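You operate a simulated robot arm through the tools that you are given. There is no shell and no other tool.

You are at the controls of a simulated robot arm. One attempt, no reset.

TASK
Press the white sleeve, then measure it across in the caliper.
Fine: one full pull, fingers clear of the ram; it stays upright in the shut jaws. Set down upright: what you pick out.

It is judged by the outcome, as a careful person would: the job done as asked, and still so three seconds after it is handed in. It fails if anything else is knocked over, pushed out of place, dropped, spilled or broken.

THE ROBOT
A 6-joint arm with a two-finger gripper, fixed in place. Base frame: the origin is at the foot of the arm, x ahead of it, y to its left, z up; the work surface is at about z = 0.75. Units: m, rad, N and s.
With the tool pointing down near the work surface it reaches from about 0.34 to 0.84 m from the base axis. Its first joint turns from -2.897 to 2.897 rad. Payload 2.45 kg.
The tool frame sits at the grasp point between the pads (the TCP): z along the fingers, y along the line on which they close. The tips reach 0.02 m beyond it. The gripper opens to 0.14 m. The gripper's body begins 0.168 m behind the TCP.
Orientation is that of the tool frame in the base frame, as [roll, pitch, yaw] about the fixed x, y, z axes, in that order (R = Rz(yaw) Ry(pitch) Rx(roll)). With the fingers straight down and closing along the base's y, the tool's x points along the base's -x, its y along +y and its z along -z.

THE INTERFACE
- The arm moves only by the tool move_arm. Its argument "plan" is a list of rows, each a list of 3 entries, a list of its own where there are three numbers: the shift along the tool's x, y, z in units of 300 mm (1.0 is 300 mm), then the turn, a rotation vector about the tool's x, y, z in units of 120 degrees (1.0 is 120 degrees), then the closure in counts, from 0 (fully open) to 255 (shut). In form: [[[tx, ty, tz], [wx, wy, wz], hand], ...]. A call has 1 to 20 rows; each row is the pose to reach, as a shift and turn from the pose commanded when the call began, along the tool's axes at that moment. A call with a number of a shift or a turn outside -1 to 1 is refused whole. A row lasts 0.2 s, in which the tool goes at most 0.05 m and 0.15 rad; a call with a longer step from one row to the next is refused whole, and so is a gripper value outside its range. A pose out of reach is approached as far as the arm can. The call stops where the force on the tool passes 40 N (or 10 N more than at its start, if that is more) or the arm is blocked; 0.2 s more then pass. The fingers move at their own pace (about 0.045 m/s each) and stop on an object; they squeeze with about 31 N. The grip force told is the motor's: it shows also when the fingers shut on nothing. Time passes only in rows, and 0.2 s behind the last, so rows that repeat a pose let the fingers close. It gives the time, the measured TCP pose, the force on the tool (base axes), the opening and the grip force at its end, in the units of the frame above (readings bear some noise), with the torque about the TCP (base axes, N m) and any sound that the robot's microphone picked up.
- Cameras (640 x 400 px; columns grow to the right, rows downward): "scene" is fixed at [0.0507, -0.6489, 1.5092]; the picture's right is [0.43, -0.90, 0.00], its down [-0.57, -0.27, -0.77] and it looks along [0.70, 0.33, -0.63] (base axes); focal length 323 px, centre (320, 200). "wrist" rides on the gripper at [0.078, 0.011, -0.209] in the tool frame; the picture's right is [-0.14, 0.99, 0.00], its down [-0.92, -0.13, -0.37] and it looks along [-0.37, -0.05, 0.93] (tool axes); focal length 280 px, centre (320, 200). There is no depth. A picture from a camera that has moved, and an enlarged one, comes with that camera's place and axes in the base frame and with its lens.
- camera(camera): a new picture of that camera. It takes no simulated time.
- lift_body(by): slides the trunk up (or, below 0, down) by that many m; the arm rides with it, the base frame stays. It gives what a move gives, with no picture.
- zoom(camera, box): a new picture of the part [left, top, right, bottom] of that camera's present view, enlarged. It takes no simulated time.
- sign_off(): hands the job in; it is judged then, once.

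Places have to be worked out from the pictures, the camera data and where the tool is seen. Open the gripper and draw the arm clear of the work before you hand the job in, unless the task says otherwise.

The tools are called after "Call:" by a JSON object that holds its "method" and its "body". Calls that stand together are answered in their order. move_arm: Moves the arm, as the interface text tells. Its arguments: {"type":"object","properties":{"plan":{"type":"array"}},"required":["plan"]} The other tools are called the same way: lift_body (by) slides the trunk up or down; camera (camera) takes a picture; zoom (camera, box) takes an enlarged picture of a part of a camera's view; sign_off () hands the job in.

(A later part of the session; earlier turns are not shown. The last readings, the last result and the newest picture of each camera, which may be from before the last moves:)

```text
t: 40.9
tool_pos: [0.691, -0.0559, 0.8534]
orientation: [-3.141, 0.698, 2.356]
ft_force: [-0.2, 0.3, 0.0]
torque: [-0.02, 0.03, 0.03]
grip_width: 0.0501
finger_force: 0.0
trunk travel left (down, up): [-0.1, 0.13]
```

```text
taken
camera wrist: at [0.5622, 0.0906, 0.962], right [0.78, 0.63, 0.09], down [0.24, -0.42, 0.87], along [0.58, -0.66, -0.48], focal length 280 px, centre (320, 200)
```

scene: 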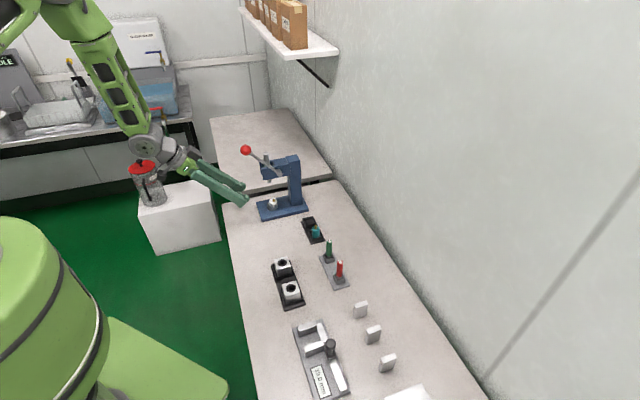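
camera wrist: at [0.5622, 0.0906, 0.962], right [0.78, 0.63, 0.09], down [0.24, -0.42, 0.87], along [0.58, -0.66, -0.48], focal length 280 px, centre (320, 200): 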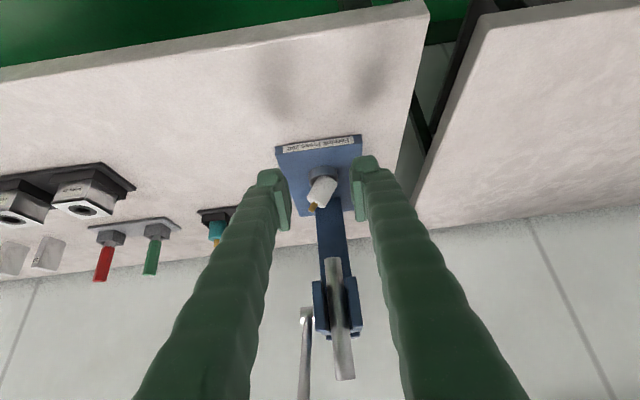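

Orientation restored. Now advancing with a 56 mm opening, centred on the leaning sleeve (4 mm left of before) and slightly further in.

Call:
{"method": "move_arm", "body": {"plan": [[[0.0439, -0.0063, 0.0523], [0, 0, 0], 153], [[0.0878, -0.0127, 0.1047], [0, 0, 0], 153], [[-0.0399, -0.0127, 0.2118], [0, 0, 0], 153], [[-0.1292, -0.0127, 0.2868], [0, 0, 0], 153], [[-0.1762, -0.0127, 0.3262], [0, 0, 0], 153], [[-0.1762, -0.0127, 0.3262], [0, 0, 0], 153]]}}

Call:
{"method": "zoom", "body": {"camera": "wrist", "box": [250, 110, 390, 230]}}

Call:
{"method": "zoom", "body": {"camera": "scene", "box": [220, 130, 320, 230]}}

```text
t: 42.3
tool_pos: [0.763, -0.1317, 0.8122]
orientation: [3.141, 0.699, 2.357]
ft_force: [-0.5, -0.1, -0.3]
torque: [0.0, -0.03, -0.01]
grip_width: 0.056
finger_force: 0.1
trunk travel left (down, up): [-0.1, 0.13]
```

```text
3.33 times, centred on (320, 170) of wrist
camera zoom: at [0.634, 0.0138, 0.922], right [0.78, 0.63, 0.09], down [0.24, -0.42, 0.87], along [0.58, -0.66, -0.48], focal length 935 px, centre (320, 300)
```

zoom: 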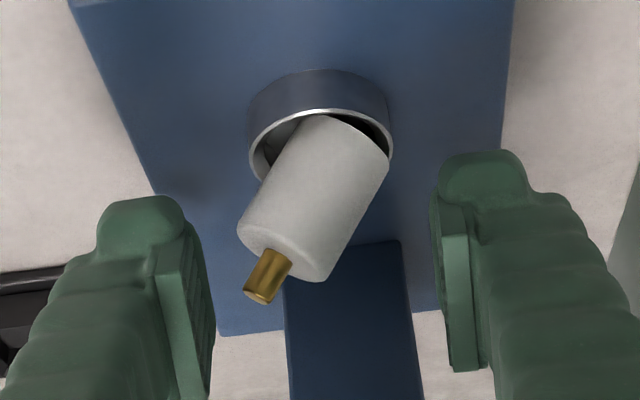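

```text
4.00 times, centred on (270, 180) of scene
camera zoom: at [0.0507, -0.6489, 1.5092], right [0.43, -0.9, 0.0], down [-0.57, -0.27, -0.77], along [0.7, 0.33, -0.63], focal length 1291 px, centre (520, 280)
```

zoom: 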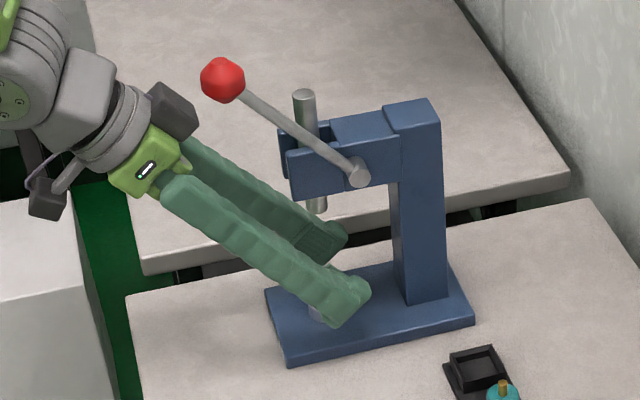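

The leaning sleeve is nearly centred between the pads. Closing now to clamp it as it leans.

Call:
{"method": "move_arm", "body": {"plan": [[[0, 0, 0], [0, 0, 0], 165], [[0, 0, 0], [0, 0, 0], 178], [[0, 0, 0], [0, 0, 0], 188], [[0, 0, 0], [0, 0, 0], 198], [[0, 0, 0], [0, 0, 0], 208], [[0, 0, 0], [0, 0, 0], 215], [[0, 0, 0], [0, 0, 0], 215]]}}

Call:
{"method": "zoom", "body": {"camera": "wrist", "box": [250, 110, 390, 230]}}

```text
t: 43.9
tool_pos: [0.7615, -0.1321, 0.8133]
orientation: [3.14, 0.699, 2.354]
ft_force: [-7.0, -2.1, 9.3]
torque: [-0.01, 0.14, 0.0]
grip_width: 0.025
finger_force: 31.3
trunk travel left (down, up): [-0.1, 0.13]
```

```text
3.33 times, centred on (320, 170) of wrist
camera zoom: at [0.6331, 0.0141, 0.9229], right [0.78, 0.62, 0.09], down [0.24, -0.42, 0.88], along [0.58, -0.66, -0.48], focal length 935 px, centre (320, 300)
```

zoom: 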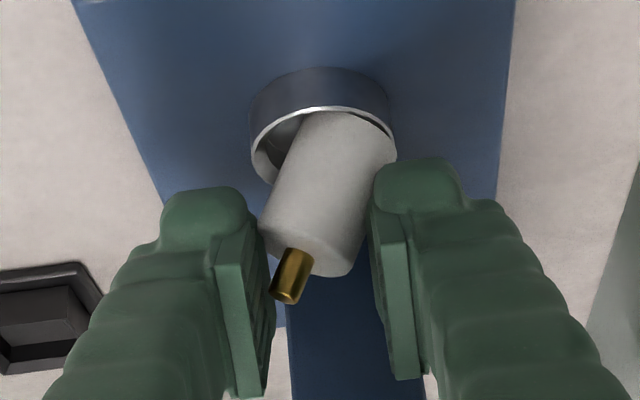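

The pads now clamp it firmly (31 N, 25 mm) and it has straightened considerably. Lifting it gently 22 mm clear of the nest.

Call:
{"method": "move_arm", "body": {"plan": [[[0, 0, 0], [0, 0, 0], 255], [[-0.0086, 0, -0.0102], [0, 0, 0], 255], [[-0.0171, 0, -0.0204], [0, 0, 0], 255], [[-0.0257, 0, -0.0307], [0, 0, 0], 255], [[-0.0343, 0, -0.0409], [0, 0, 0], 255], [[-0.0428, 0, -0.0511], [0, 0, 0], 255], [[-0.0471, 0, -0.0562], [0, 0, 0], 255], [[-0.0471, 0, -0.0562], [0, 0, 0], 255]]}}

Call:
{"method": "zoom", "body": {"camera": "wrist", "box": [250, 110, 390, 230]}}

Call:
{"method": "zoom", "body": {"camera": "scene", "box": [255, 165, 305, 215]}}

```text
t: 45.7
tool_pos: [0.7618, -0.1316, 0.8335]
orientation: [3.141, 0.698, 2.356]
ft_force: [-0.2, 0.7, -0.3]
torque: [0.0, 0.0, -0.01]
grip_width: 0.0224
finger_force: 31.1
trunk travel left (down, up): [-0.1, 0.13]
```

```text
3.33 times, centred on (320, 170) of wrist
camera zoom: at [0.6331, 0.0146, 0.9433], right [0.78, 0.63, 0.09], down [0.24, -0.42, 0.87], along [0.58, -0.66, -0.48], focal length 935 px, centre (320, 300)
```

zoom: 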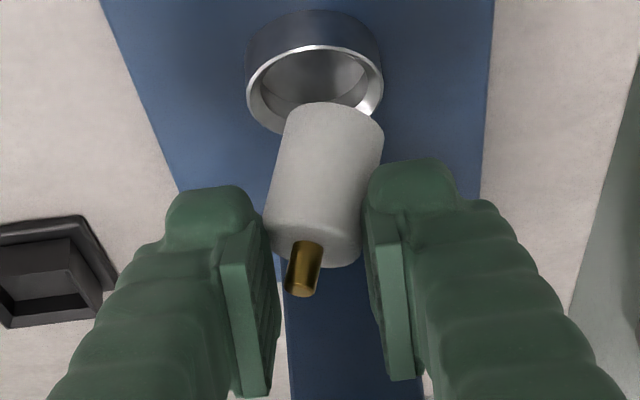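

```text
8.00 times, centred on (280, 190) of scene
camera zoom: at [0.0507, -0.6489, 1.5092], right [0.43, -0.9, 0.0], down [-0.57, -0.27, -0.77], along [0.7, 0.33, -0.63], focal length 2582 px, centre (640, 280)
```

zoom: 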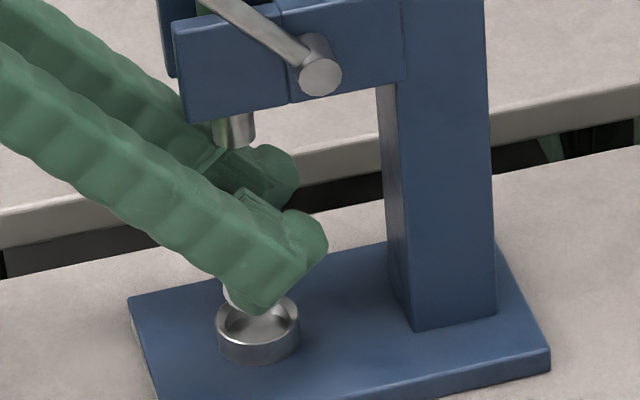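

The sleeve is out of the nest and held, leaning only ~15°. If I centre its foot over the nest and lower, it should settle flat. I'll zoom both views to measure the offset exactly.

Call:
{"method": "zoom", "body": {"camera": "scene", "box": [265, 185, 295, 212]}}

Call:
{"method": "zoom", "body": {"camera": "wrist", "box": [285, 105, 355, 205]}}

```text
14.81 times, centred on (280, 198) of scene
camera zoom: at [0.0507, -0.6489, 1.5092], right [0.43, -0.9, 0.0], down [-0.57, -0.27, -0.77], along [0.7, 0.33, -0.63], focal length 4781 px, centre (913, 222)
```

zoom: 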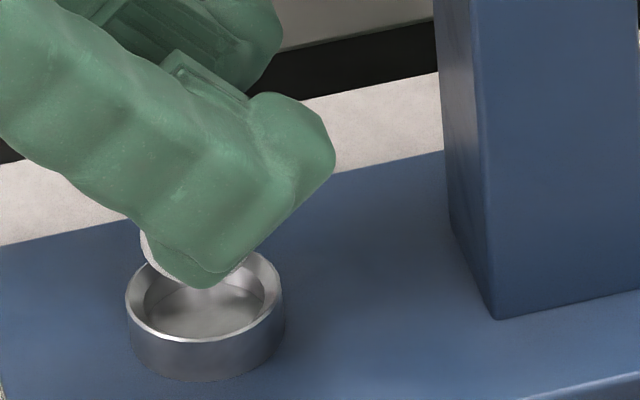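

```text
4.00 times, centred on (320, 155) of wrist
camera zoom: at [0.6331, 0.0146, 0.9433], right [0.78, 0.63, 0.09], down [0.24, -0.42, 0.87], along [0.58, -0.66, -0.48], focal length 1122 px, centre (320, 380)
```

zoom: 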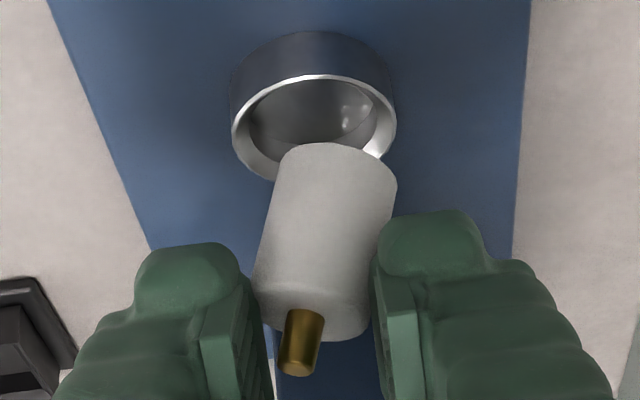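

Estimated offset of the foot from nest centre: about +4 mm in e1 and +3 mm in e2, 10 mm above the rim. I'll shift by that, then lower 12 mm in small steps and check force.

Call:
{"method": "move_arm", "body": {"plan": [[[0.0077, -0.0127, -0.0064], [0, 0, 0], 255], [[0.0077, -0.0127, -0.0064], [0, 0, 0], 255], [[0.0141, -0.0127, 0.0012], [0, 0, 0], 255], [[0.0206, -0.0127, 0.0089], [0, 0, 0], 255], [[0.027, -0.0127, 0.0166], [0, 0, 0], 255], [[0.0334, -0.0127, 0.0242], [0, 0, 0], 255]]}}

Call:
{"method": "zoom", "body": {"camera": "wrist", "box": [285, 105, 355, 205]}}

Call:
{"method": "zoom", "body": {"camera": "scene", "box": [265, 185, 295, 212]}}

```text
t: 47.1
tool_pos: [0.7575, -0.1314, 0.8219]
orientation: [-3.141, 0.699, 2.354]
ft_force: [0.6, 0.1, -0.3]
torque: [-0.05, 0.0, 0.01]
grip_width: 0.0214
finger_force: 30.7
trunk travel left (down, up): [-0.1, 0.13]
```

```text
4.00 times, centred on (320, 155) of wrist
camera zoom: at [0.6285, 0.0139, 0.9313], right [0.78, 0.62, 0.09], down [0.24, -0.42, 0.87], along [0.58, -0.66, -0.48], focal length 1122 px, centre (320, 380)
```

zoom: 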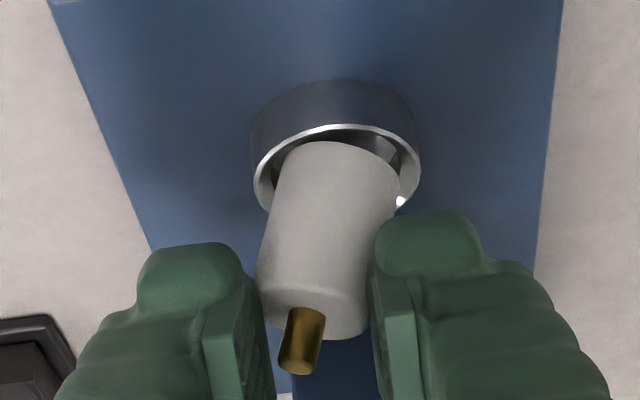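

```text
14.81 times, centred on (280, 198) of scene
camera zoom: at [0.0507, -0.6489, 1.5092], right [0.43, -0.9, 0.0], down [-0.57, -0.27, -0.77], along [0.7, 0.33, -0.63], focal length 4781 px, centre (913, 222)
```

zoom: 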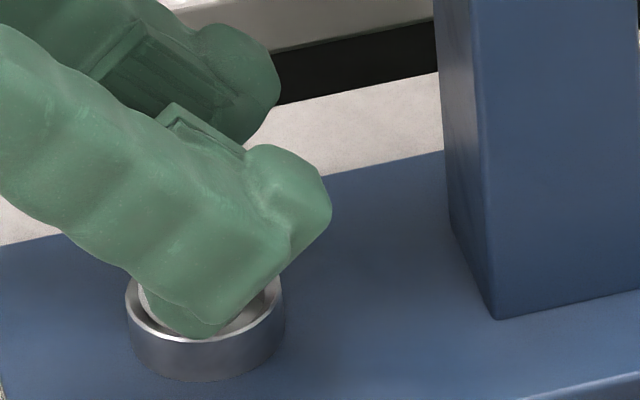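

No contact force and the foot is entering the nest with clearance all round. Lowering another 9 mm in 1.5 mm steps.

Call:
{"method": "move_arm", "body": {"plan": [[[0.0032, 0, 0.0038], [0, 0, 0], 255], [[0.0064, 0, 0.0077], [0, 0, 0], 255], [[0.0096, 0, 0.0115], [0, 0, 0], 255], [[0.0129, 0, 0.0153], [0, 0, 0], 255], [[0.0161, 0, 0.0192], [0, 0, 0], 255], [[0.0193, 0, 0.023], [0, 0, 0], 255]]}}

Call:
{"method": "zoom", "body": {"camera": "wrist", "box": [285, 105, 355, 205]}}

Call:
{"method": "zoom", "body": {"camera": "scene", "box": [265, 185, 295, 212]}}

```text
t: 48.5
tool_pos: [0.7585, -0.132, 0.8151]
orientation: [3.136, 0.702, 2.353]
ft_force: [-1.7, -0.6, 21.5]
torque: [-0.13, 0.09, 0.02]
grip_width: 0.0207
finger_force: 31.0
trunk travel left (down, up): [-0.1, 0.13]
```

```text
4.00 times, centred on (320, 155) of wrist
camera zoom: at [0.6285, 0.0141, 0.9244], right [0.77, 0.63, 0.09], down [0.24, -0.42, 0.88], along [0.59, -0.66, -0.47], focal length 1122 px, centre (320, 380)
```

zoom: 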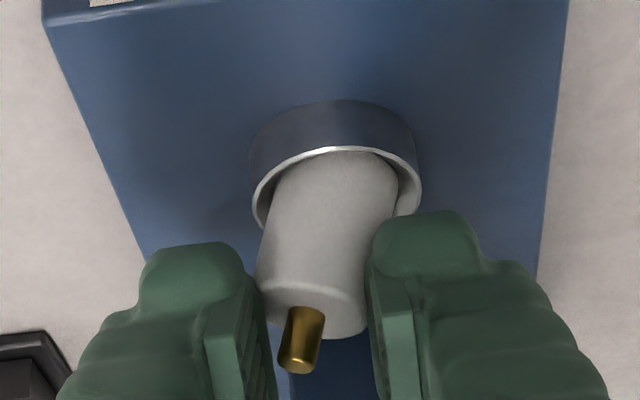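

```text
14.81 times, centred on (280, 198) of scene
camera zoom: at [0.0507, -0.6489, 1.5092], right [0.43, -0.9, 0.0], down [-0.57, -0.27, -0.77], along [0.7, 0.33, -0.63], focal length 4781 px, centre (913, 222)
```

zoom: 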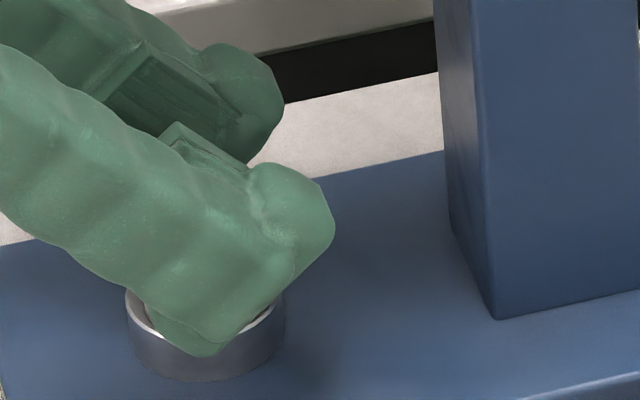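

Firm vertical contact (21 N): the sleeve is bottomed in the nest. I'll ease up 2 mm of command and open slowly so it settles upright.

Call:
{"method": "move_arm", "body": {"plan": [[[-0.0043, 0, -0.0051], [0, 0, 0], 255], [[-0.0043, 0, -0.0051], [0, 0, 0], 212], [[-0.0043, 0, -0.0051], [0, 0, 0], 205], [[-0.0043, 0, -0.0051], [0, 0, 0], 198], [[-0.0043, 0, -0.0051], [0, 0, 0], 190], [[-0.0043, 0, -0.0051], [0, 0, 0], 180], [[-0.0043, 0, -0.0051], [0, 0, 0], 170], [[-0.0043, 0, -0.0051], [0, 0, 0], 170]]}}

Call:
{"method": "zoom", "body": {"camera": "wrist", "box": [285, 105, 355, 205]}}

Call:
{"method": "zoom", "body": {"camera": "scene", "box": [265, 185, 295, 212]}}

```text
t: 50.3
tool_pos: [0.7579, -0.1316, 0.8146]
orientation: [3.141, 0.698, 2.358]
ft_force: [0.1, -0.8, -0.4]
torque: [0.02, 0.02, -0.02]
grip_width: 0.0468
finger_force: 0.1
trunk travel left (down, up): [-0.1, 0.13]
```

```text
4.00 times, centred on (320, 155) of wrist
camera zoom: at [0.6283, 0.014, 0.9243], right [0.78, 0.63, 0.09], down [0.24, -0.42, 0.87], along [0.58, -0.66, -0.48], focal length 1122 px, centre (320, 380)
```

zoom: 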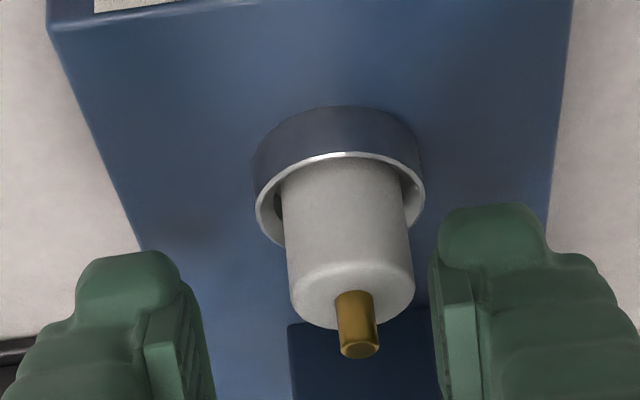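

```text
14.81 times, centred on (280, 198) of scene
camera zoom: at [0.0507, -0.6489, 1.5092], right [0.43, -0.9, 0.0], down [-0.57, -0.27, -0.77], along [0.7, 0.33, -0.63], focal length 4781 px, centre (913, 222)
```

zoom: 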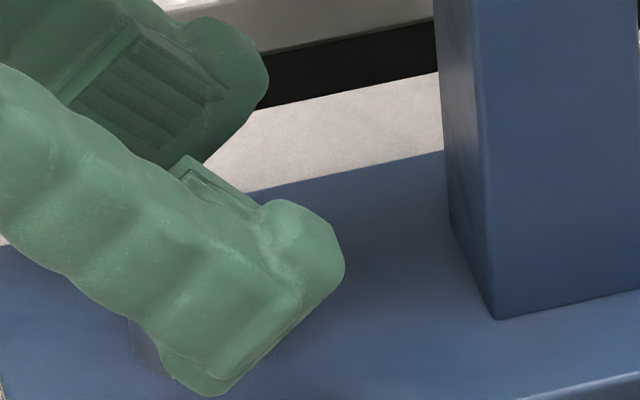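

The sleeve is now standing upright in the nest. I'll open a little wider and retreat straight back, leaving it untouched.

Call:
{"method": "move_arm", "body": {"plan": [[[0, 0, 0], [0, 0, 0], 158], [[0, 0, 0], [0, 0, 0], 150], [[0.0255, 0, -0.0214], [0, 0, 0], 150], [[0.0766, 0, -0.0643], [0, 0, 0], 150], [[0.1532, 0, -0.1285], [0, 0, 0], 150], [[0.2126, 0, -0.2653], [0, 0, 0], 150], [[0.2126, 0, -0.2653], [0, 0, 0], 150]]}}

Call:
{"method": "camera", "body": {"camera": "wrist"}}

Call:
{"method": "zoom", "body": {"camera": "scene", "box": [220, 130, 320, 230]}}

Call:
{"method": "zoom", "body": {"camera": "scene", "box": [262, 180, 298, 212]}}

```text
t: 51.9
tool_pos: [0.6847, -0.061, 0.8352]
orientation: [3.141, 0.7, 2.353]
ft_force: [0.3, 0.7, 0.3]
torque: [0.01, 0.0, -0.01]
grip_width: 0.0577
finger_force: 0.0
trunk travel left (down, up): [-0.1, 0.13]
```

```text
taken
camera wrist: at [0.5561, 0.0846, 0.9448], right [0.78, 0.63, 0.09], down [0.24, -0.42, 0.87], along [0.58, -0.66, -0.48], focal length 280 px, centre (320, 200)
```

wrist: 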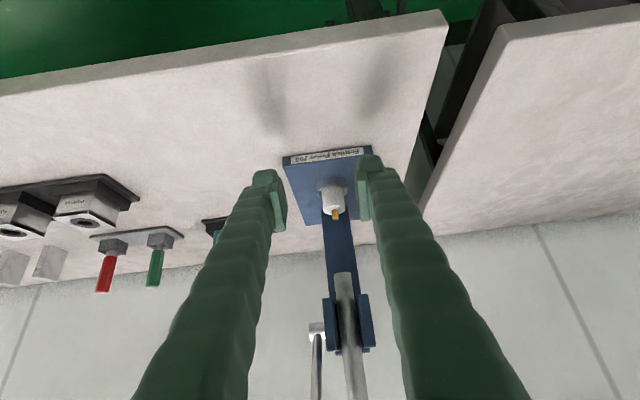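

```text
4.00 times, centred on (270, 180) of scene
camera zoom: at [0.0507, -0.6489, 1.5092], right [0.43, -0.9, 0.0], down [-0.57, -0.27, -0.77], along [0.7, 0.33, -0.63], focal length 1291 px, centre (520, 280)
```

zoom: 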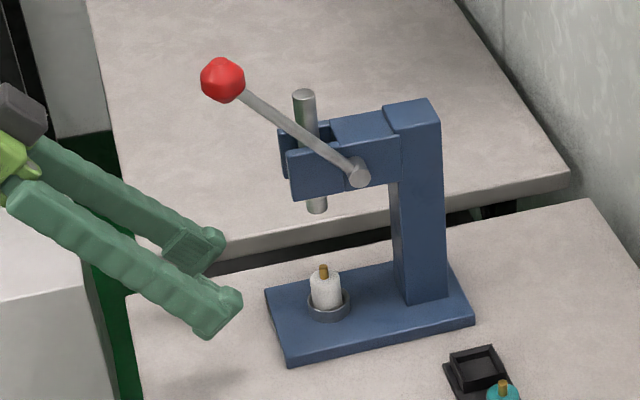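

```text
12.50 times, centred on (280, 196) of scene
camera zoom: at [0.0507, -0.6489, 1.5092], right [0.43, -0.9, 0.0], down [-0.57, -0.27, -0.77], along [0.7, 0.33, -0.63], focal length 4034 px, centre (820, 250)
```

zoom: 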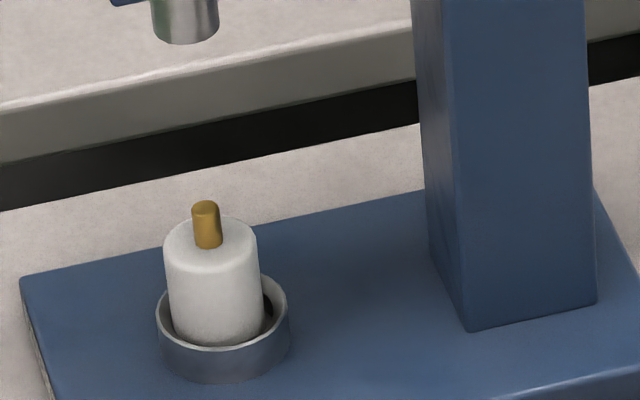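

Sleeve is standing upright and centred under the ram. Now for the lever: I'll back away, rise clear of the knob, and bring the tool vertical to look at the knob.

Call:
{"method": "move_arm", "body": {"plan": [[[0.1277, 0, -0.1071], [0, 0, 0], 150], [[0.0259, 0, -0.2284], [0, 0, 0], 150], [[-0.0758, 0, -0.3497], [0, 0, 0], 150], [[-0.1776, 0, -0.471], [0, 0, 0], 150], [[-0.2794, 0, -0.5923], [0, 0, 0], 150], [[-0.3811, 0, -0.7136], [0, 0, 0], 150], [[-0.4829, 0, -0.8349], [0, 0, 0], 150], [[-0.4829, 0, -0.8349], [0, 0.0669, 0], 150], [[-0.4829, 0, -0.8349], [0, 0.1337, 0], 150], [[-0.4829, 0, -0.8349], [0, 0.2006, 0], 150], [[-0.4829, 0, -0.8349], [0, 0.2674, 0], 150], [[-0.4829, 0, -0.8349], [0, 0.3343, 0], 150], [[-0.4829, 0, -0.8349], [0, 0.3343, 0], 150]]}}

Call:
{"method": "camera", "body": {"camera": "wrist"}}

Call:
{"method": "camera", "body": {"camera": "scene"}}

```text
t: 54.7
tool_pos: [0.6511, -0.0247, 1.1186]
orientation: [-3.141, -0.004, 2.356]
ft_force: [-0.3, -0.2, -0.1]
torque: [0.0, 0.01, -0.02]
grip_width: 0.0577
finger_force: 0.1
trunk travel left (down, up): [-0.1, 0.13]
```

```text
taken
camera wrist: at [0.6044, 0.0375, 1.3286], right [0.8, 0.6, 0.0], down [0.56, -0.74, 0.37], along [0.22, -0.29, -0.93], focal length 280 px, centre (320, 200)
```

wrist: 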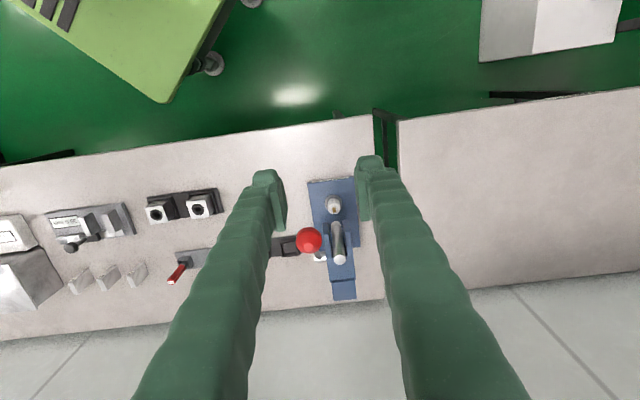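

```text
taken
```

scene: 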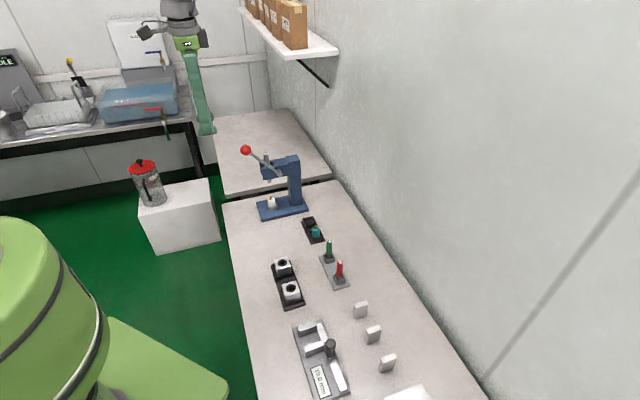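

Tool is vertical and above everything. Zooming on the knob for its exact position.

Call:
{"method": "zoom", "body": {"camera": "wrist", "box": [280, 170, 380, 310]}}

```text
2.86 times, centred on (330, 240) of wrist
camera zoom: at [0.6044, 0.0375, 1.3286], right [0.8, 0.6, 0.0], down [0.56, -0.74, 0.37], along [0.22, -0.29, -0.93], focal length 801 px, centre (291, 86)
```

zoom: 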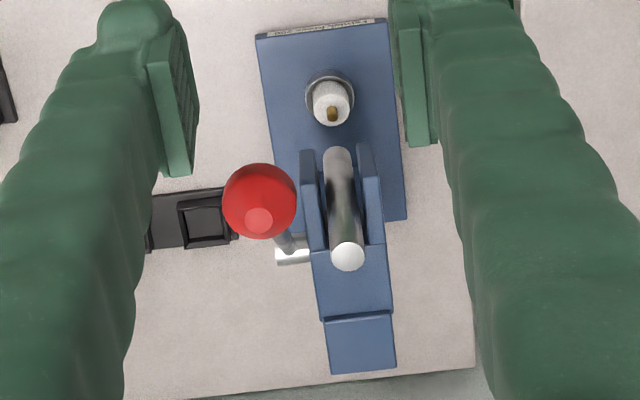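

Knob centre: e1 0.416, e2 0.571, z 1.025. Moving over it and descending with the fingers open on either side of the ball.

Call:
{"method": "move_arm", "body": {"plan": [[[-0.1538, -0.0447, 0], [0, 0, 0], 150], [[-0.3077, -0.0893, 0], [0, 0, 0], 150], [[-0.3077, -0.0893, 0.1051], [0, 0, 0], 150], [[-0.3077, -0.0893, 0.2102], [0, 0, 0], 150], [[-0.3077, -0.0893, 0.3153], [0, 0, 0], 150], [[-0.3077, -0.0893, 0.3153], [0, 0, 0], 150]]}}

Call:
{"method": "camera", "body": {"camera": "wrist"}}

Call:
{"method": "zoom", "body": {"camera": "scene", "box": [200, 90, 320, 230]}}

```text
t: 56.1
tool_pos: [0.6964, -0.1095, 1.0239]
orientation: [-3.141, 0.0, 2.355]
ft_force: [0.1, 0.6, 0.3]
torque: [-0.04, 0.0, -0.03]
grip_width: 0.0577
finger_force: 0.1
trunk travel left (down, up): [-0.1, 0.13]
```

```text
taken
camera wrist: at [0.6495, -0.0466, 1.2334], right [0.8, 0.6, 0.0], down [0.56, -0.74, 0.37], along [0.22, -0.29, -0.93], focal length 280 px, centre (320, 200)
```

wrist: 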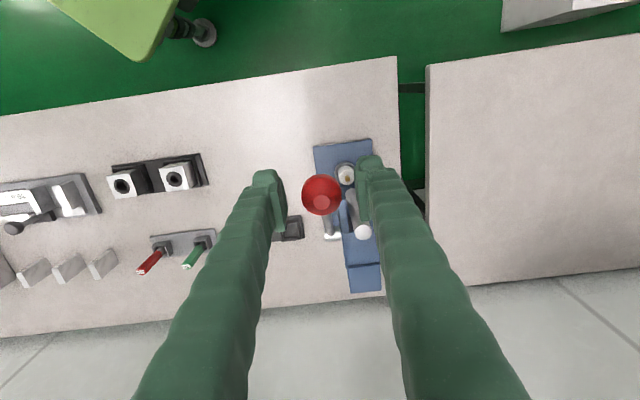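

```text
2.86 times, centred on (260, 160) of scene
camera zoom: at [0.0507, -0.6489, 1.5092], right [0.43, -0.9, 0.0], down [-0.57, -0.27, -0.77], along [0.7, 0.33, -0.63], focal length 922 px, centre (491, 314)
```

zoom: 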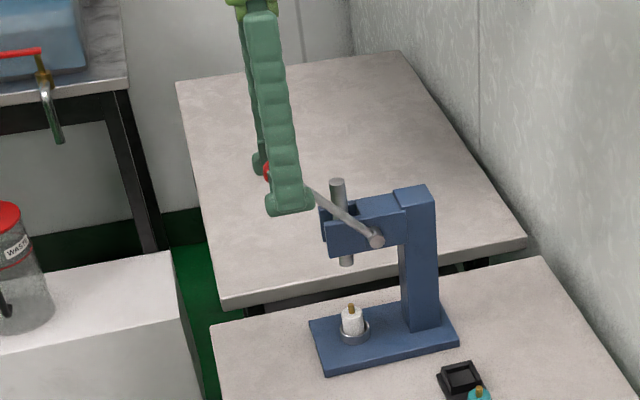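

The ball sits exactly at the grasp point. Closing on it.

Call:
{"method": "move_arm", "body": {"plan": [[[0, 0, 0], [0, 0, 0], 190], [[0, 0, 0], [0, 0, 0], 230], [[0, 0, 0], [0, 0, 0], 255], [[0, 0, 0], [0, 0, 0], 255]]}}

Call:
{"method": "zoom", "body": {"camera": "wrist", "box": [250, 130, 400, 290]}}

```text
t: 57.1
tool_pos: [0.6964, -0.1094, 1.0253]
orientation: [-3.141, 0.0, 2.356]
ft_force: [6.7, 7.7, -0.1]
torque: [0.03, 0.01, -0.02]
grip_width: 0.0278
finger_force: 39.1
trunk travel left (down, up): [-0.1, 0.13]
```

```text
2.50 times, centred on (325, 210) of wrist
camera zoom: at [0.6504, -0.0456, 1.2333], right [0.8, 0.6, 0.0], down [0.56, -0.74, 0.37], along [0.22, -0.29, -0.93], focal length 701 px, centre (308, 175)
```

zoom: 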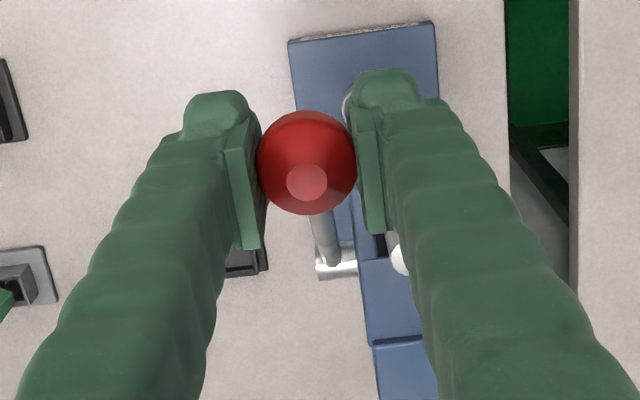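

Ball gripped (28 mm, 39 N). I'll start the pull along the lever's arc (pivot ≈ e2 0.661, z 0.927, radius 0.134), first 20°, checking forces.

Call:
{"method": "move_arm", "body": {"plan": [[[0, 0.005, 0], [0, 0, 0], 255], [[0.0223, 0.005, 0.0217], [0, 0, 0], 255], [[0.043, 0.005, 0.0453], [0, 0, 0], 255], [[0.0617, 0.005, 0.07], [0, 0, 0], 255], [[0.079, 0.005, 0.096], [0, 0, 0], 255], [[0.0943, 0.005, 0.1233], [0, 0, 0], 255], [[0.0943, 0.005, 0.1233], [0, 0, 0], 255]]}}

Call:
{"method": "zoom", "body": {"camera": "scene", "box": [200, 110, 320, 230]}}

Call:
{"method": "zoom", "body": {"camera": "wrist", "box": [250, 130, 400, 290]}}

```text
t: 58.7
tool_pos: [0.6773, -0.0886, 0.9873]
orientation: [-3.141, -0.001, 2.356]
ft_force: [1.4, -7.3, 8.5]
torque: [-0.78, -0.8, 0.03]
grip_width: 0.0276
finger_force: 45.1
trunk travel left (down, up): [-0.1, 0.13]
```

```text
3.33 times, centred on (260, 170) of scene
camera zoom: at [0.0507, -0.6489, 1.5092], right [0.43, -0.9, 0.0], down [-0.57, -0.27, -0.77], along [0.7, 0.33, -0.63], focal length 1076 px, centre (520, 300)
```

zoom: 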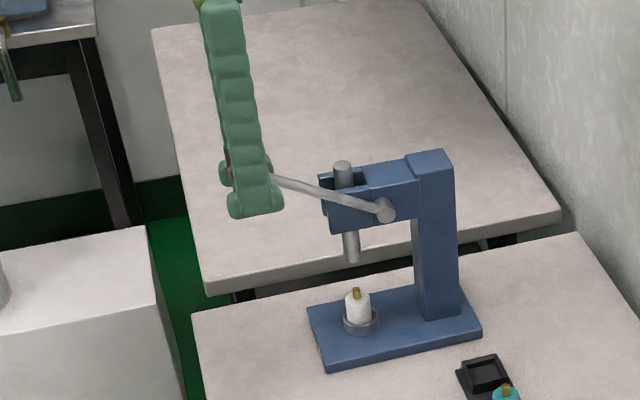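

```text
2.50 times, centred on (325, 210) of wrist
camera zoom: at [0.6308, -0.0258, 1.1969], right [0.8, 0.6, 0.0], down [0.56, -0.74, 0.37], along [0.22, -0.29, -0.93], focal length 701 px, centre (308, 175)
```

zoom: 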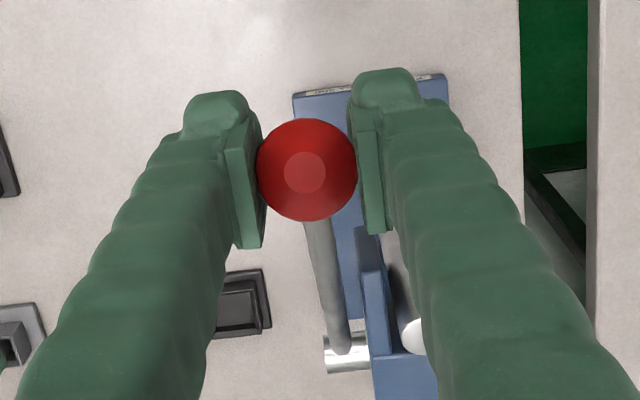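

The lever follows smoothly with ~10 N resistance and the ram is descending. Continuing the same single pull for the next 20°.

Call:
{"method": "move_arm", "body": {"plan": [[[0.0133, -0.0017, 0.0283], [0, 0, 0], 255], [[0.0247, -0.0017, 0.0573], [0, 0, 0], 255], [[0.0337, -0.0017, 0.087], [0, 0, 0], 255], [[0.041, -0.0017, 0.1173], [0, 0, 0], 255], [[0.046, -0.0017, 0.1483], [0, 0, 0], 255], [[0.046, -0.0017, 0.1483], [0, 0, 0], 255]]}}

Call:
{"method": "zoom", "body": {"camera": "scene", "box": [200, 110, 320, 230]}}

```text
t: 60.1
tool_pos: [0.6661, -0.0784, 0.9438]
orientation: [3.141, -0.001, 2.356]
ft_force: [-4.4, 2.8, 10.3]
torque: [-0.74, -0.8, 0.0]
grip_width: 0.0275
finger_force: 45.4
trunk travel left (down, up): [-0.1, 0.13]
```

```text
3.33 times, centred on (260, 170) of scene
camera zoom: at [0.0507, -0.6489, 1.5092], right [0.43, -0.9, 0.0], down [-0.57, -0.27, -0.77], along [0.7, 0.33, -0.63], focal length 1076 px, centre (520, 300)
```

zoom: 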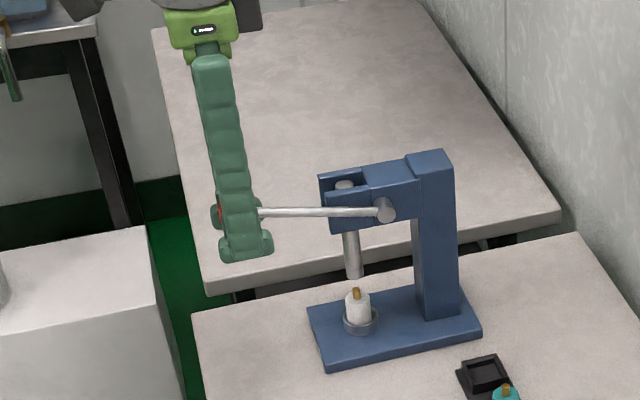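

Lever is near horizontal and the ram is ~15 mm above the pin. Continuing the same pull.

Call:
{"method": "move_arm", "body": {"plan": [[[0.0047, 0, 0.031], [0, 0, 0], 255], [[0.0053, 0, 0.062], [0, 0, 0], 255], [[0.0037, 0, 0.0933], [0, 0, 0], 255], [[0.0003, 0, 0.1243], [0, 0, 0], 255], [[-0.0057, 0, 0.155], [0, 0, 0], 255], [[-0.0057, 0, 0.155], [0, 0, 0], 255]]}}

Call:
{"method": "zoom", "body": {"camera": "scene", "box": [200, 110, 320, 230]}}

Call:
{"method": "zoom", "body": {"camera": "scene", "box": [262, 180, 298, 212]}}

```text
t: 61.5
tool_pos: [0.6683, -0.0793, 0.8962]
orientation: [3.142, -0.002, 2.356]
ft_force: [-8.5, 8.2, 7.7]
torque: [-0.6, -0.66, 0.02]
grip_width: 0.0275
finger_force: 44.9
trunk travel left (down, up): [-0.1, 0.13]
```

```text
3.33 times, centred on (260, 170) of scene
camera zoom: at [0.0507, -0.6489, 1.5092], right [0.43, -0.9, 0.0], down [-0.57, -0.27, -0.77], along [0.7, 0.33, -0.63], focal length 1076 px, centre (520, 300)
```

zoom: 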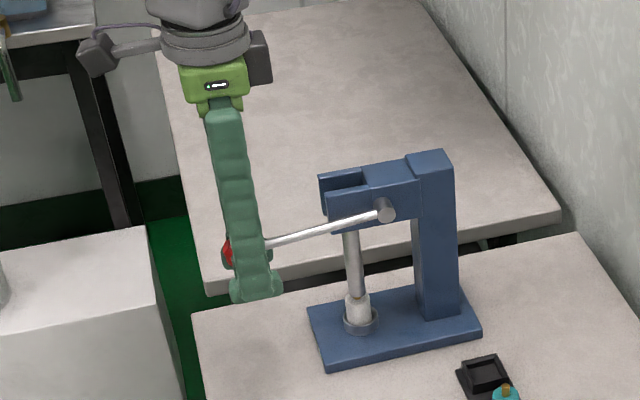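

```text
12.50 times, centred on (280, 196) of scene
camera zoom: at [0.0507, -0.6489, 1.5092], right [0.43, -0.9, 0.0], down [-0.57, -0.27, -0.77], along [0.7, 0.33, -0.63], focal length 4034 px, centre (820, 250)
```

zoom: 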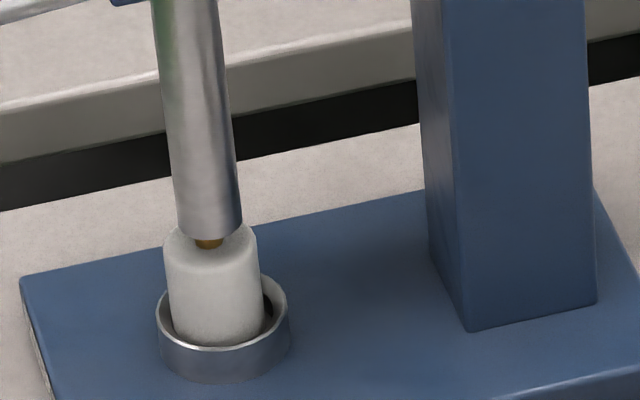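

The pin is nearly in; a few mm still shows. Continuing the same pull to the stop, watching the force.

Call:
{"method": "move_arm", "body": {"plan": [[[-0.0023, 0, 0.0227], [0, 0, 0], 255], [[-0.0093, 0, 0.045], [0, 0, 0], 255], [[-0.0173, 0, 0.067], [0, 0, 0], 255], [[-0.0267, 0, 0.0883], [0, 0, 0], 255], [[-0.0267, 0, 0.0883], [0, 0, 0], 255]]}}

Call:
{"method": "zoom", "body": {"camera": "scene", "box": [200, 110, 320, 230]}}

Call:
{"method": "zoom", "body": {"camera": "scene", "box": [262, 180, 298, 212]}}

```text
t: 62.5
tool_pos: [0.6721, -0.0843, 0.8753]
orientation: [3.141, -0.002, 2.357]
ft_force: [-11.0, 3.1, 23.9]
torque: [0.89, 0.81, 0.07]
grip_width: 0.0281
finger_force: 45.0
trunk travel left (down, up): [-0.1, 0.13]
stopped in row 5: the force on the tool passed its limit at 40 N (the readings are from after the stop); the commanded pose is now the measured one
```

```text
3.33 times, centred on (260, 170) of scene
camera zoom: at [0.0507, -0.6489, 1.5092], right [0.43, -0.9, 0.0], down [-0.57, -0.27, -0.77], along [0.7, 0.33, -0.63], focal length 1076 px, centre (520, 300)
```

zoom: 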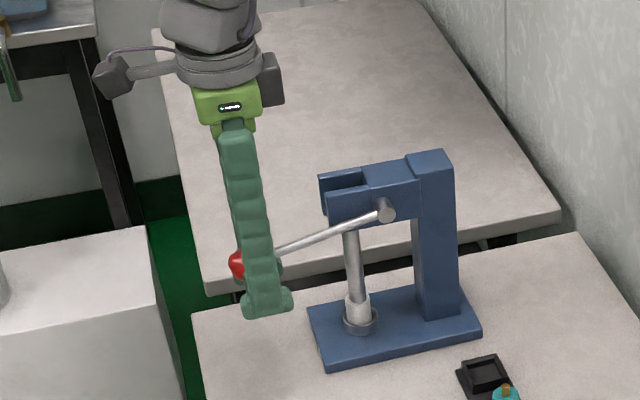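

```text
12.50 times, centred on (280, 196) of scene
camera zoom: at [0.0507, -0.6489, 1.5092], right [0.43, -0.9, 0.0], down [-0.57, -0.27, -0.77], along [0.7, 0.33, -0.63], focal length 4034 px, centre (820, 250)
```

zoom: 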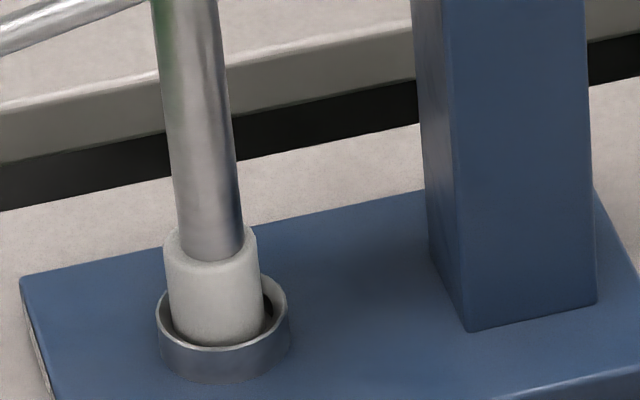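

The ram is down on the sleeve top with the pin fully home and the force rose to 40 N, i.e. the stop. I'll check the grip on the knob and press once more lightly within the same pull to be sure it is fully seated.

Call:
{"method": "camera", "body": {"camera": "wrist"}}

Call:
{"method": "move_arm", "body": {"plan": [[[-0.0015, 0, 0.0063], [0, 0, 0], 255], [[-0.003, 0, 0.0125], [0, 0, 0], 255], [[-0.003, 0, 0.0125], [0, 0, 0], 255]]}}

Call:
{"method": "zoom", "body": {"camera": "scene", "box": [262, 180, 298, 212]}}

Call:
{"method": "zoom", "body": {"camera": "scene", "box": [200, 110, 320, 230]}}

```text
taken
camera wrist: at [0.6259, -0.0211, 1.0844], right [0.8, 0.6, 0.0], down [0.56, -0.74, 0.37], along [0.22, -0.29, -0.93], focal length 280 px, centre (320, 200)
```

wrist: 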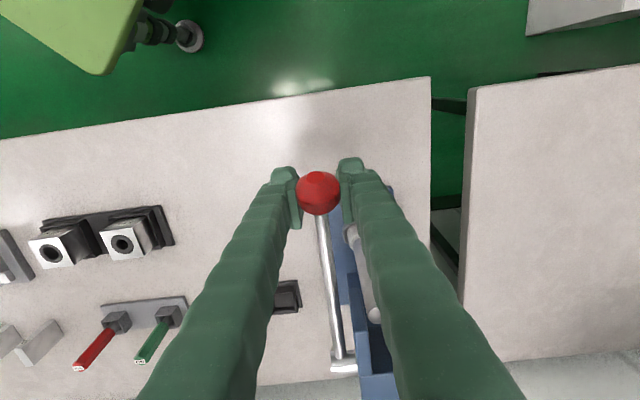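

```text
t: 62.9
tool_pos: [0.6725, -0.085, 0.8752]
orientation: [-3.14, -0.001, 2.356]
ft_force: [-11.5, 1.9, 25.7]
torque: [0.61, 0.77, 0.17]
grip_width: 0.0279
finger_force: 45.3
trunk travel left (down, up): [-0.1, 0.13]
stopped in row 1: the force on the tool passed its limit at 41 N (the readings are from after the stop); the commanded pose is now the measured one
```

```text
12.50 times, centred on (280, 196) of scene
camera zoom: at [0.0507, -0.6489, 1.5092], right [0.43, -0.9, 0.0], down [-0.57, -0.27, -0.77], along [0.7, 0.33, -0.63], focal length 4034 px, centre (820, 250)
```

zoom: 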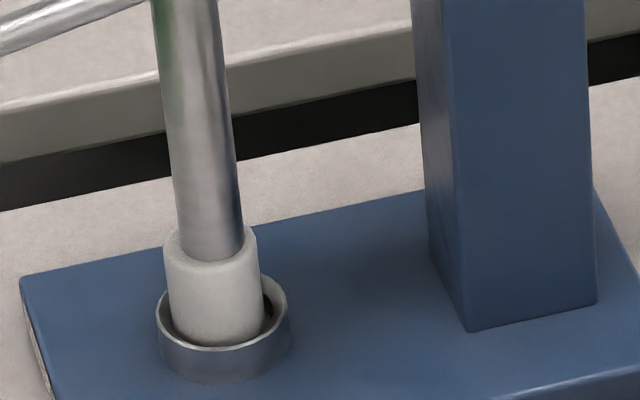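

```text
3.33 times, centred on (260, 170) of scene
camera zoom: at [0.0507, -0.6489, 1.5092], right [0.43, -0.9, 0.0], down [-0.57, -0.27, -0.77], along [0.7, 0.33, -0.63], focal length 1076 px, centre (520, 300)
```

zoom: 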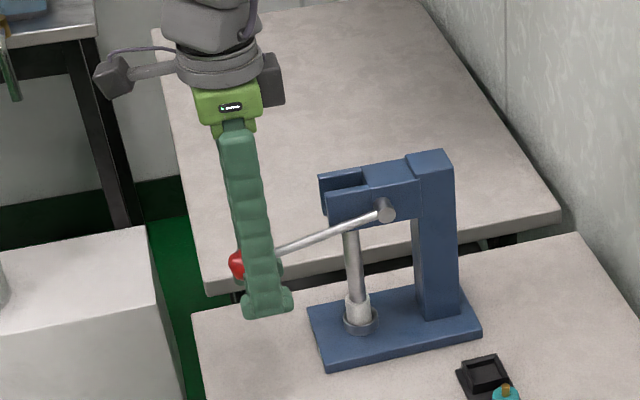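

Hard stop confirmed: the press is complete. Now I'll guide the lever back up along the arc, first 25°, and confirm the sleeve stays in the nest.

Call:
{"method": "move_arm", "body": {"plan": [[[0.0133, 0, -0.037], [0, 0, 0], 255], [[0.0233, 0, -0.075], [0, 0, 0], 255], [[0.0297, 0, -0.1137], [0, 0, 0], 255], [[0.033, 0, -0.1527], [0, 0, 0], 255], [[0.0327, 0, -0.192], [0, 0, 0], 255], [[0.0327, 0, -0.192], [0, 0, 0], 255]]}}

Call:
{"method": "zoom", "body": {"camera": "scene", "box": [200, 110, 320, 230]}}

Call:
{"method": "zoom", "body": {"camera": "scene", "box": [262, 180, 298, 212]}}

```text
t: 64.3
tool_pos: [0.6681, -0.0795, 0.9302]
orientation: [3.141, -0.002, 2.356]
ft_force: [-5.3, -24.3, -5.1]
torque: [0.83, 0.46, 0.07]
grip_width: 0.0278
finger_force: 45.0
trunk travel left (down, up): [-0.1, 0.13]
```

```text
3.33 times, centred on (260, 170) of scene
camera zoom: at [0.0507, -0.6489, 1.5092], right [0.43, -0.9, 0.0], down [-0.57, -0.27, -0.77], along [0.7, 0.33, -0.63], focal length 1076 px, centre (520, 300)
```

zoom: 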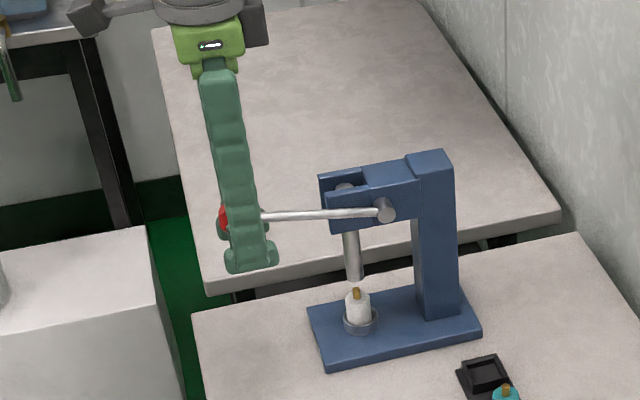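

```text
12.50 times, centred on (280, 196) of scene
camera zoom: at [0.0507, -0.6489, 1.5092], right [0.43, -0.9, 0.0], down [-0.57, -0.27, -0.77], along [0.7, 0.33, -0.63], focal length 4034 px, centre (820, 250)
```

zoom: 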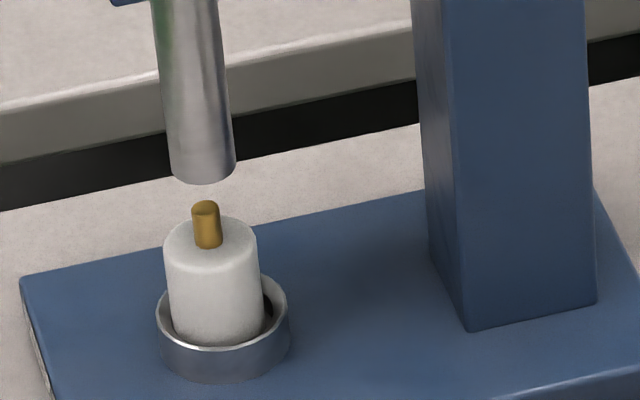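

The ram is lifting, but the brass pin is standing proud again at its old height. Before going further I'll look closely at the sleeve from the wrist camera too.

Call:
{"method": "camera", "body": {"camera": "wrist"}}

Call:
{"method": "zoom", "body": {"camera": "scene", "box": [270, 185, 290, 210]}}

Call:
{"method": "zoom", "body": {"camera": "scene", "box": [300, 215, 330, 245]}}

```text
taken
camera wrist: at [0.6221, -0.0173, 1.1396], right [0.8, 0.6, 0.0], down [0.56, -0.74, 0.37], along [0.22, -0.29, -0.93], focal length 280 px, centre (320, 200)
```

wrist: 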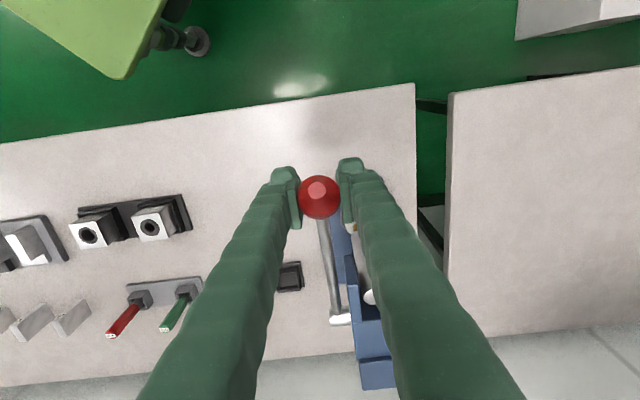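

```text
16.00 times, centred on (280, 198) of scene
camera zoom: at [0.0507, -0.6489, 1.5092], right [0.43, -0.9, 0.0], down [-0.57, -0.27, -0.77], along [0.7, 0.33, -0.63], focal length 5163 px, centre (960, 240)
```

zoom: 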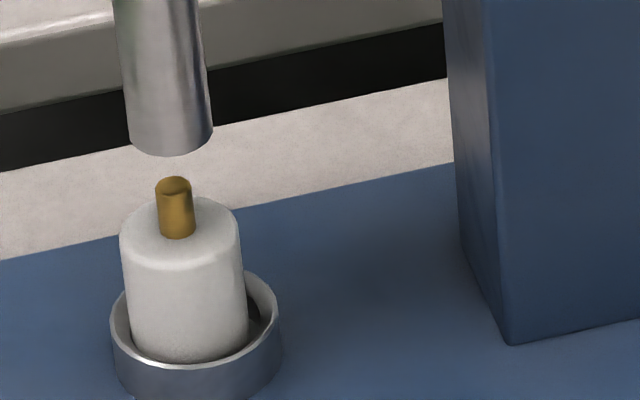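

```text
13.33 times, centred on (315, 230) of scene
camera zoom: at [0.0507, -0.6489, 1.5092], right [0.43, -0.9, 0.0], down [-0.57, -0.27, -0.77], along [0.7, 0.33, -0.63], focal length 4303 px, centre (387, -200)
```

zoom: 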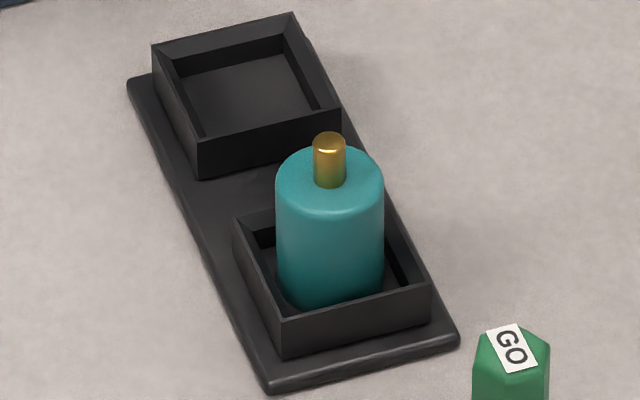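

The sleeve is unchanged in outline and still stands upright in the nest; the ram travelled its full stroke to a hard stop, with the knob ~7 cm from the ram. I'll guide the lever the rest of the way back up.

Call:
{"method": "move_arm", "body": {"plan": [[[-0.0083, -0.005, -0.0383], [0, 0, 0], 255], [[-0.0153, -0.005, -0.0767], [0, 0, 0], 255], [[-0.0257, -0.005, -0.114], [0, 0, 0], 255], [[-0.039, -0.005, -0.1503], [0, 0, 0], 255], [[-0.0557, -0.005, -0.1857], [0, 0, 0], 255], [[-0.0753, -0.005, -0.219], [0, 0, 0], 255], [[-0.0977, -0.005, -0.2507], [0, 0, 0], 255], [[-0.1227, -0.005, -0.2803], [0, 0, 0], 255], [[-0.1447, -0.005, -0.3023], [0, 0, 0], 255], [[-0.1447, -0.005, -0.3023], [0, 0, 0], 255]]}}

Call:
{"method": "zoom", "body": {"camera": "scene", "box": [200, 90, 320, 230]}}

Call:
{"method": "zoom", "body": {"camera": "scene", "box": [262, 180, 298, 212]}}

```text
t: 66.5
tool_pos: [0.6962, -0.1083, 1.019]
orientation: [-3.14, -0.006, 2.356]
ft_force: [-12.7, 8.4, -23.7]
torque: [-0.04, -0.16, 0.08]
grip_width: 0.0279
finger_force: 44.5
trunk travel left (down, up): [-0.1, 0.13]
```

```text
2.86 times, centred on (260, 160) of scene
camera zoom: at [0.0507, -0.6489, 1.5092], right [0.43, -0.9, 0.0], down [-0.57, -0.27, -0.77], along [0.7, 0.33, -0.63], focal length 922 px, centre (491, 314)
```

zoom: 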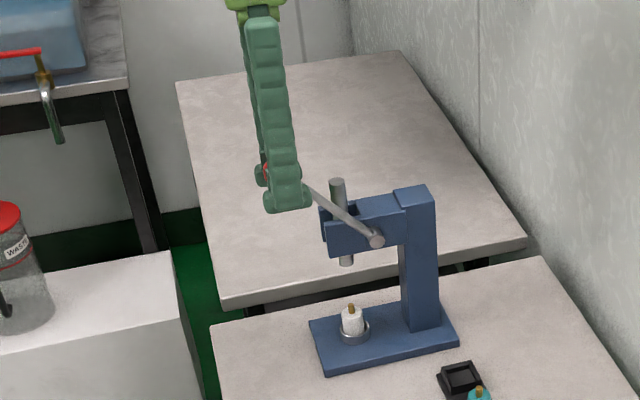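

```text
12.50 times, centred on (280, 196) of scene
camera zoom: at [0.0507, -0.6489, 1.5092], right [0.43, -0.9, 0.0], down [-0.57, -0.27, -0.77], along [0.7, 0.33, -0.63], focal length 4034 px, centre (820, 250)
```

zoom: 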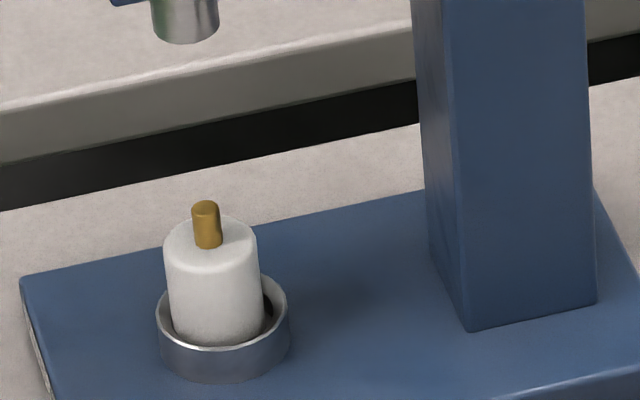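

The lever is back at its upper stop and the sleeve stands undisturbed in the nest. I'll relax the upward load, open the fingers, and lift straight off the knob.

Call:
{"method": "move_arm", "body": {"plan": [[[0.0043, 0, 0.0087], [0, 0, 0], 255], [[0.0043, 0, 0.0087], [0, 0, 0], 200], [[0.0043, 0, 0.0087], [0, 0, 0], 160], [[0.0043, 0, 0.0087], [0, 0, 0], 145], [[0.0043, 0, -0.0913], [0, 0, 0], 145], [[0.0043, 0, -0.2247], [0, 0, 0], 145], [[0.0043, 0, -0.358], [0, 0, 0], 145], [[0.0043, 0, -0.358], [0, 0, 0], 145]]}}

Call:
{"method": "camera", "body": {"camera": "wrist"}}

Call:
{"method": "zoom", "body": {"camera": "scene", "box": [220, 130, 320, 230]}}

```text
t: 68.3
tool_pos: [0.6969, -0.1093, 1.1291]
orientation: [-3.14, 0.001, 2.357]
ft_force: [-0.2, -0.1, 0.2]
torque: [0.02, 0.0, 0.01]
grip_width: 0.0603
finger_force: 0.0
trunk travel left (down, up): [-0.1, 0.13]
```

```text
taken
camera wrist: at [0.6514, -0.0464, 1.3382], right [0.8, 0.6, 0.0], down [0.56, -0.74, 0.37], along [0.22, -0.29, -0.93], focal length 280 px, centre (320, 200)
```

wrist: 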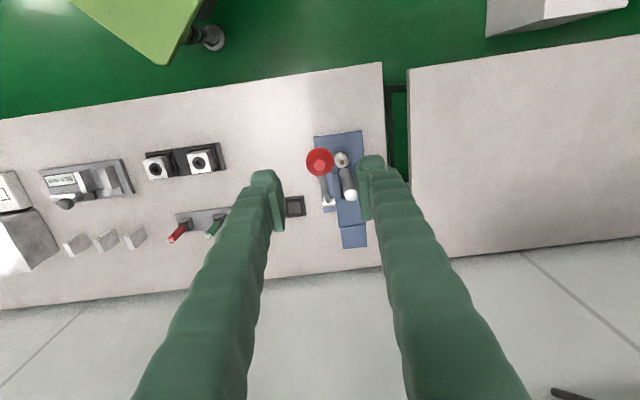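

```text
4.00 times, centred on (270, 180) of scene
camera zoom: at [0.0507, -0.6489, 1.5092], right [0.43, -0.9, 0.0], down [-0.57, -0.27, -0.77], along [0.7, 0.33, -0.63], focal length 1291 px, centre (520, 280)
```

zoom: 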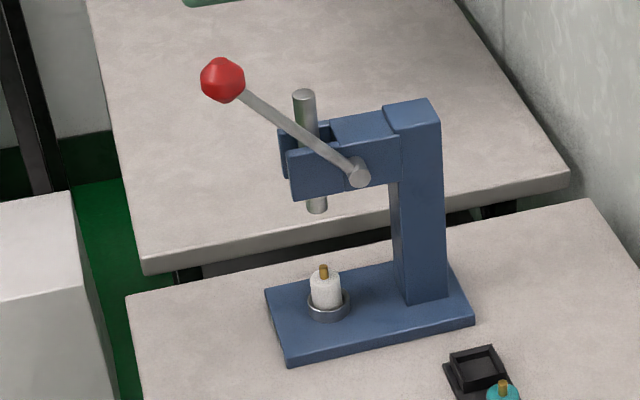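

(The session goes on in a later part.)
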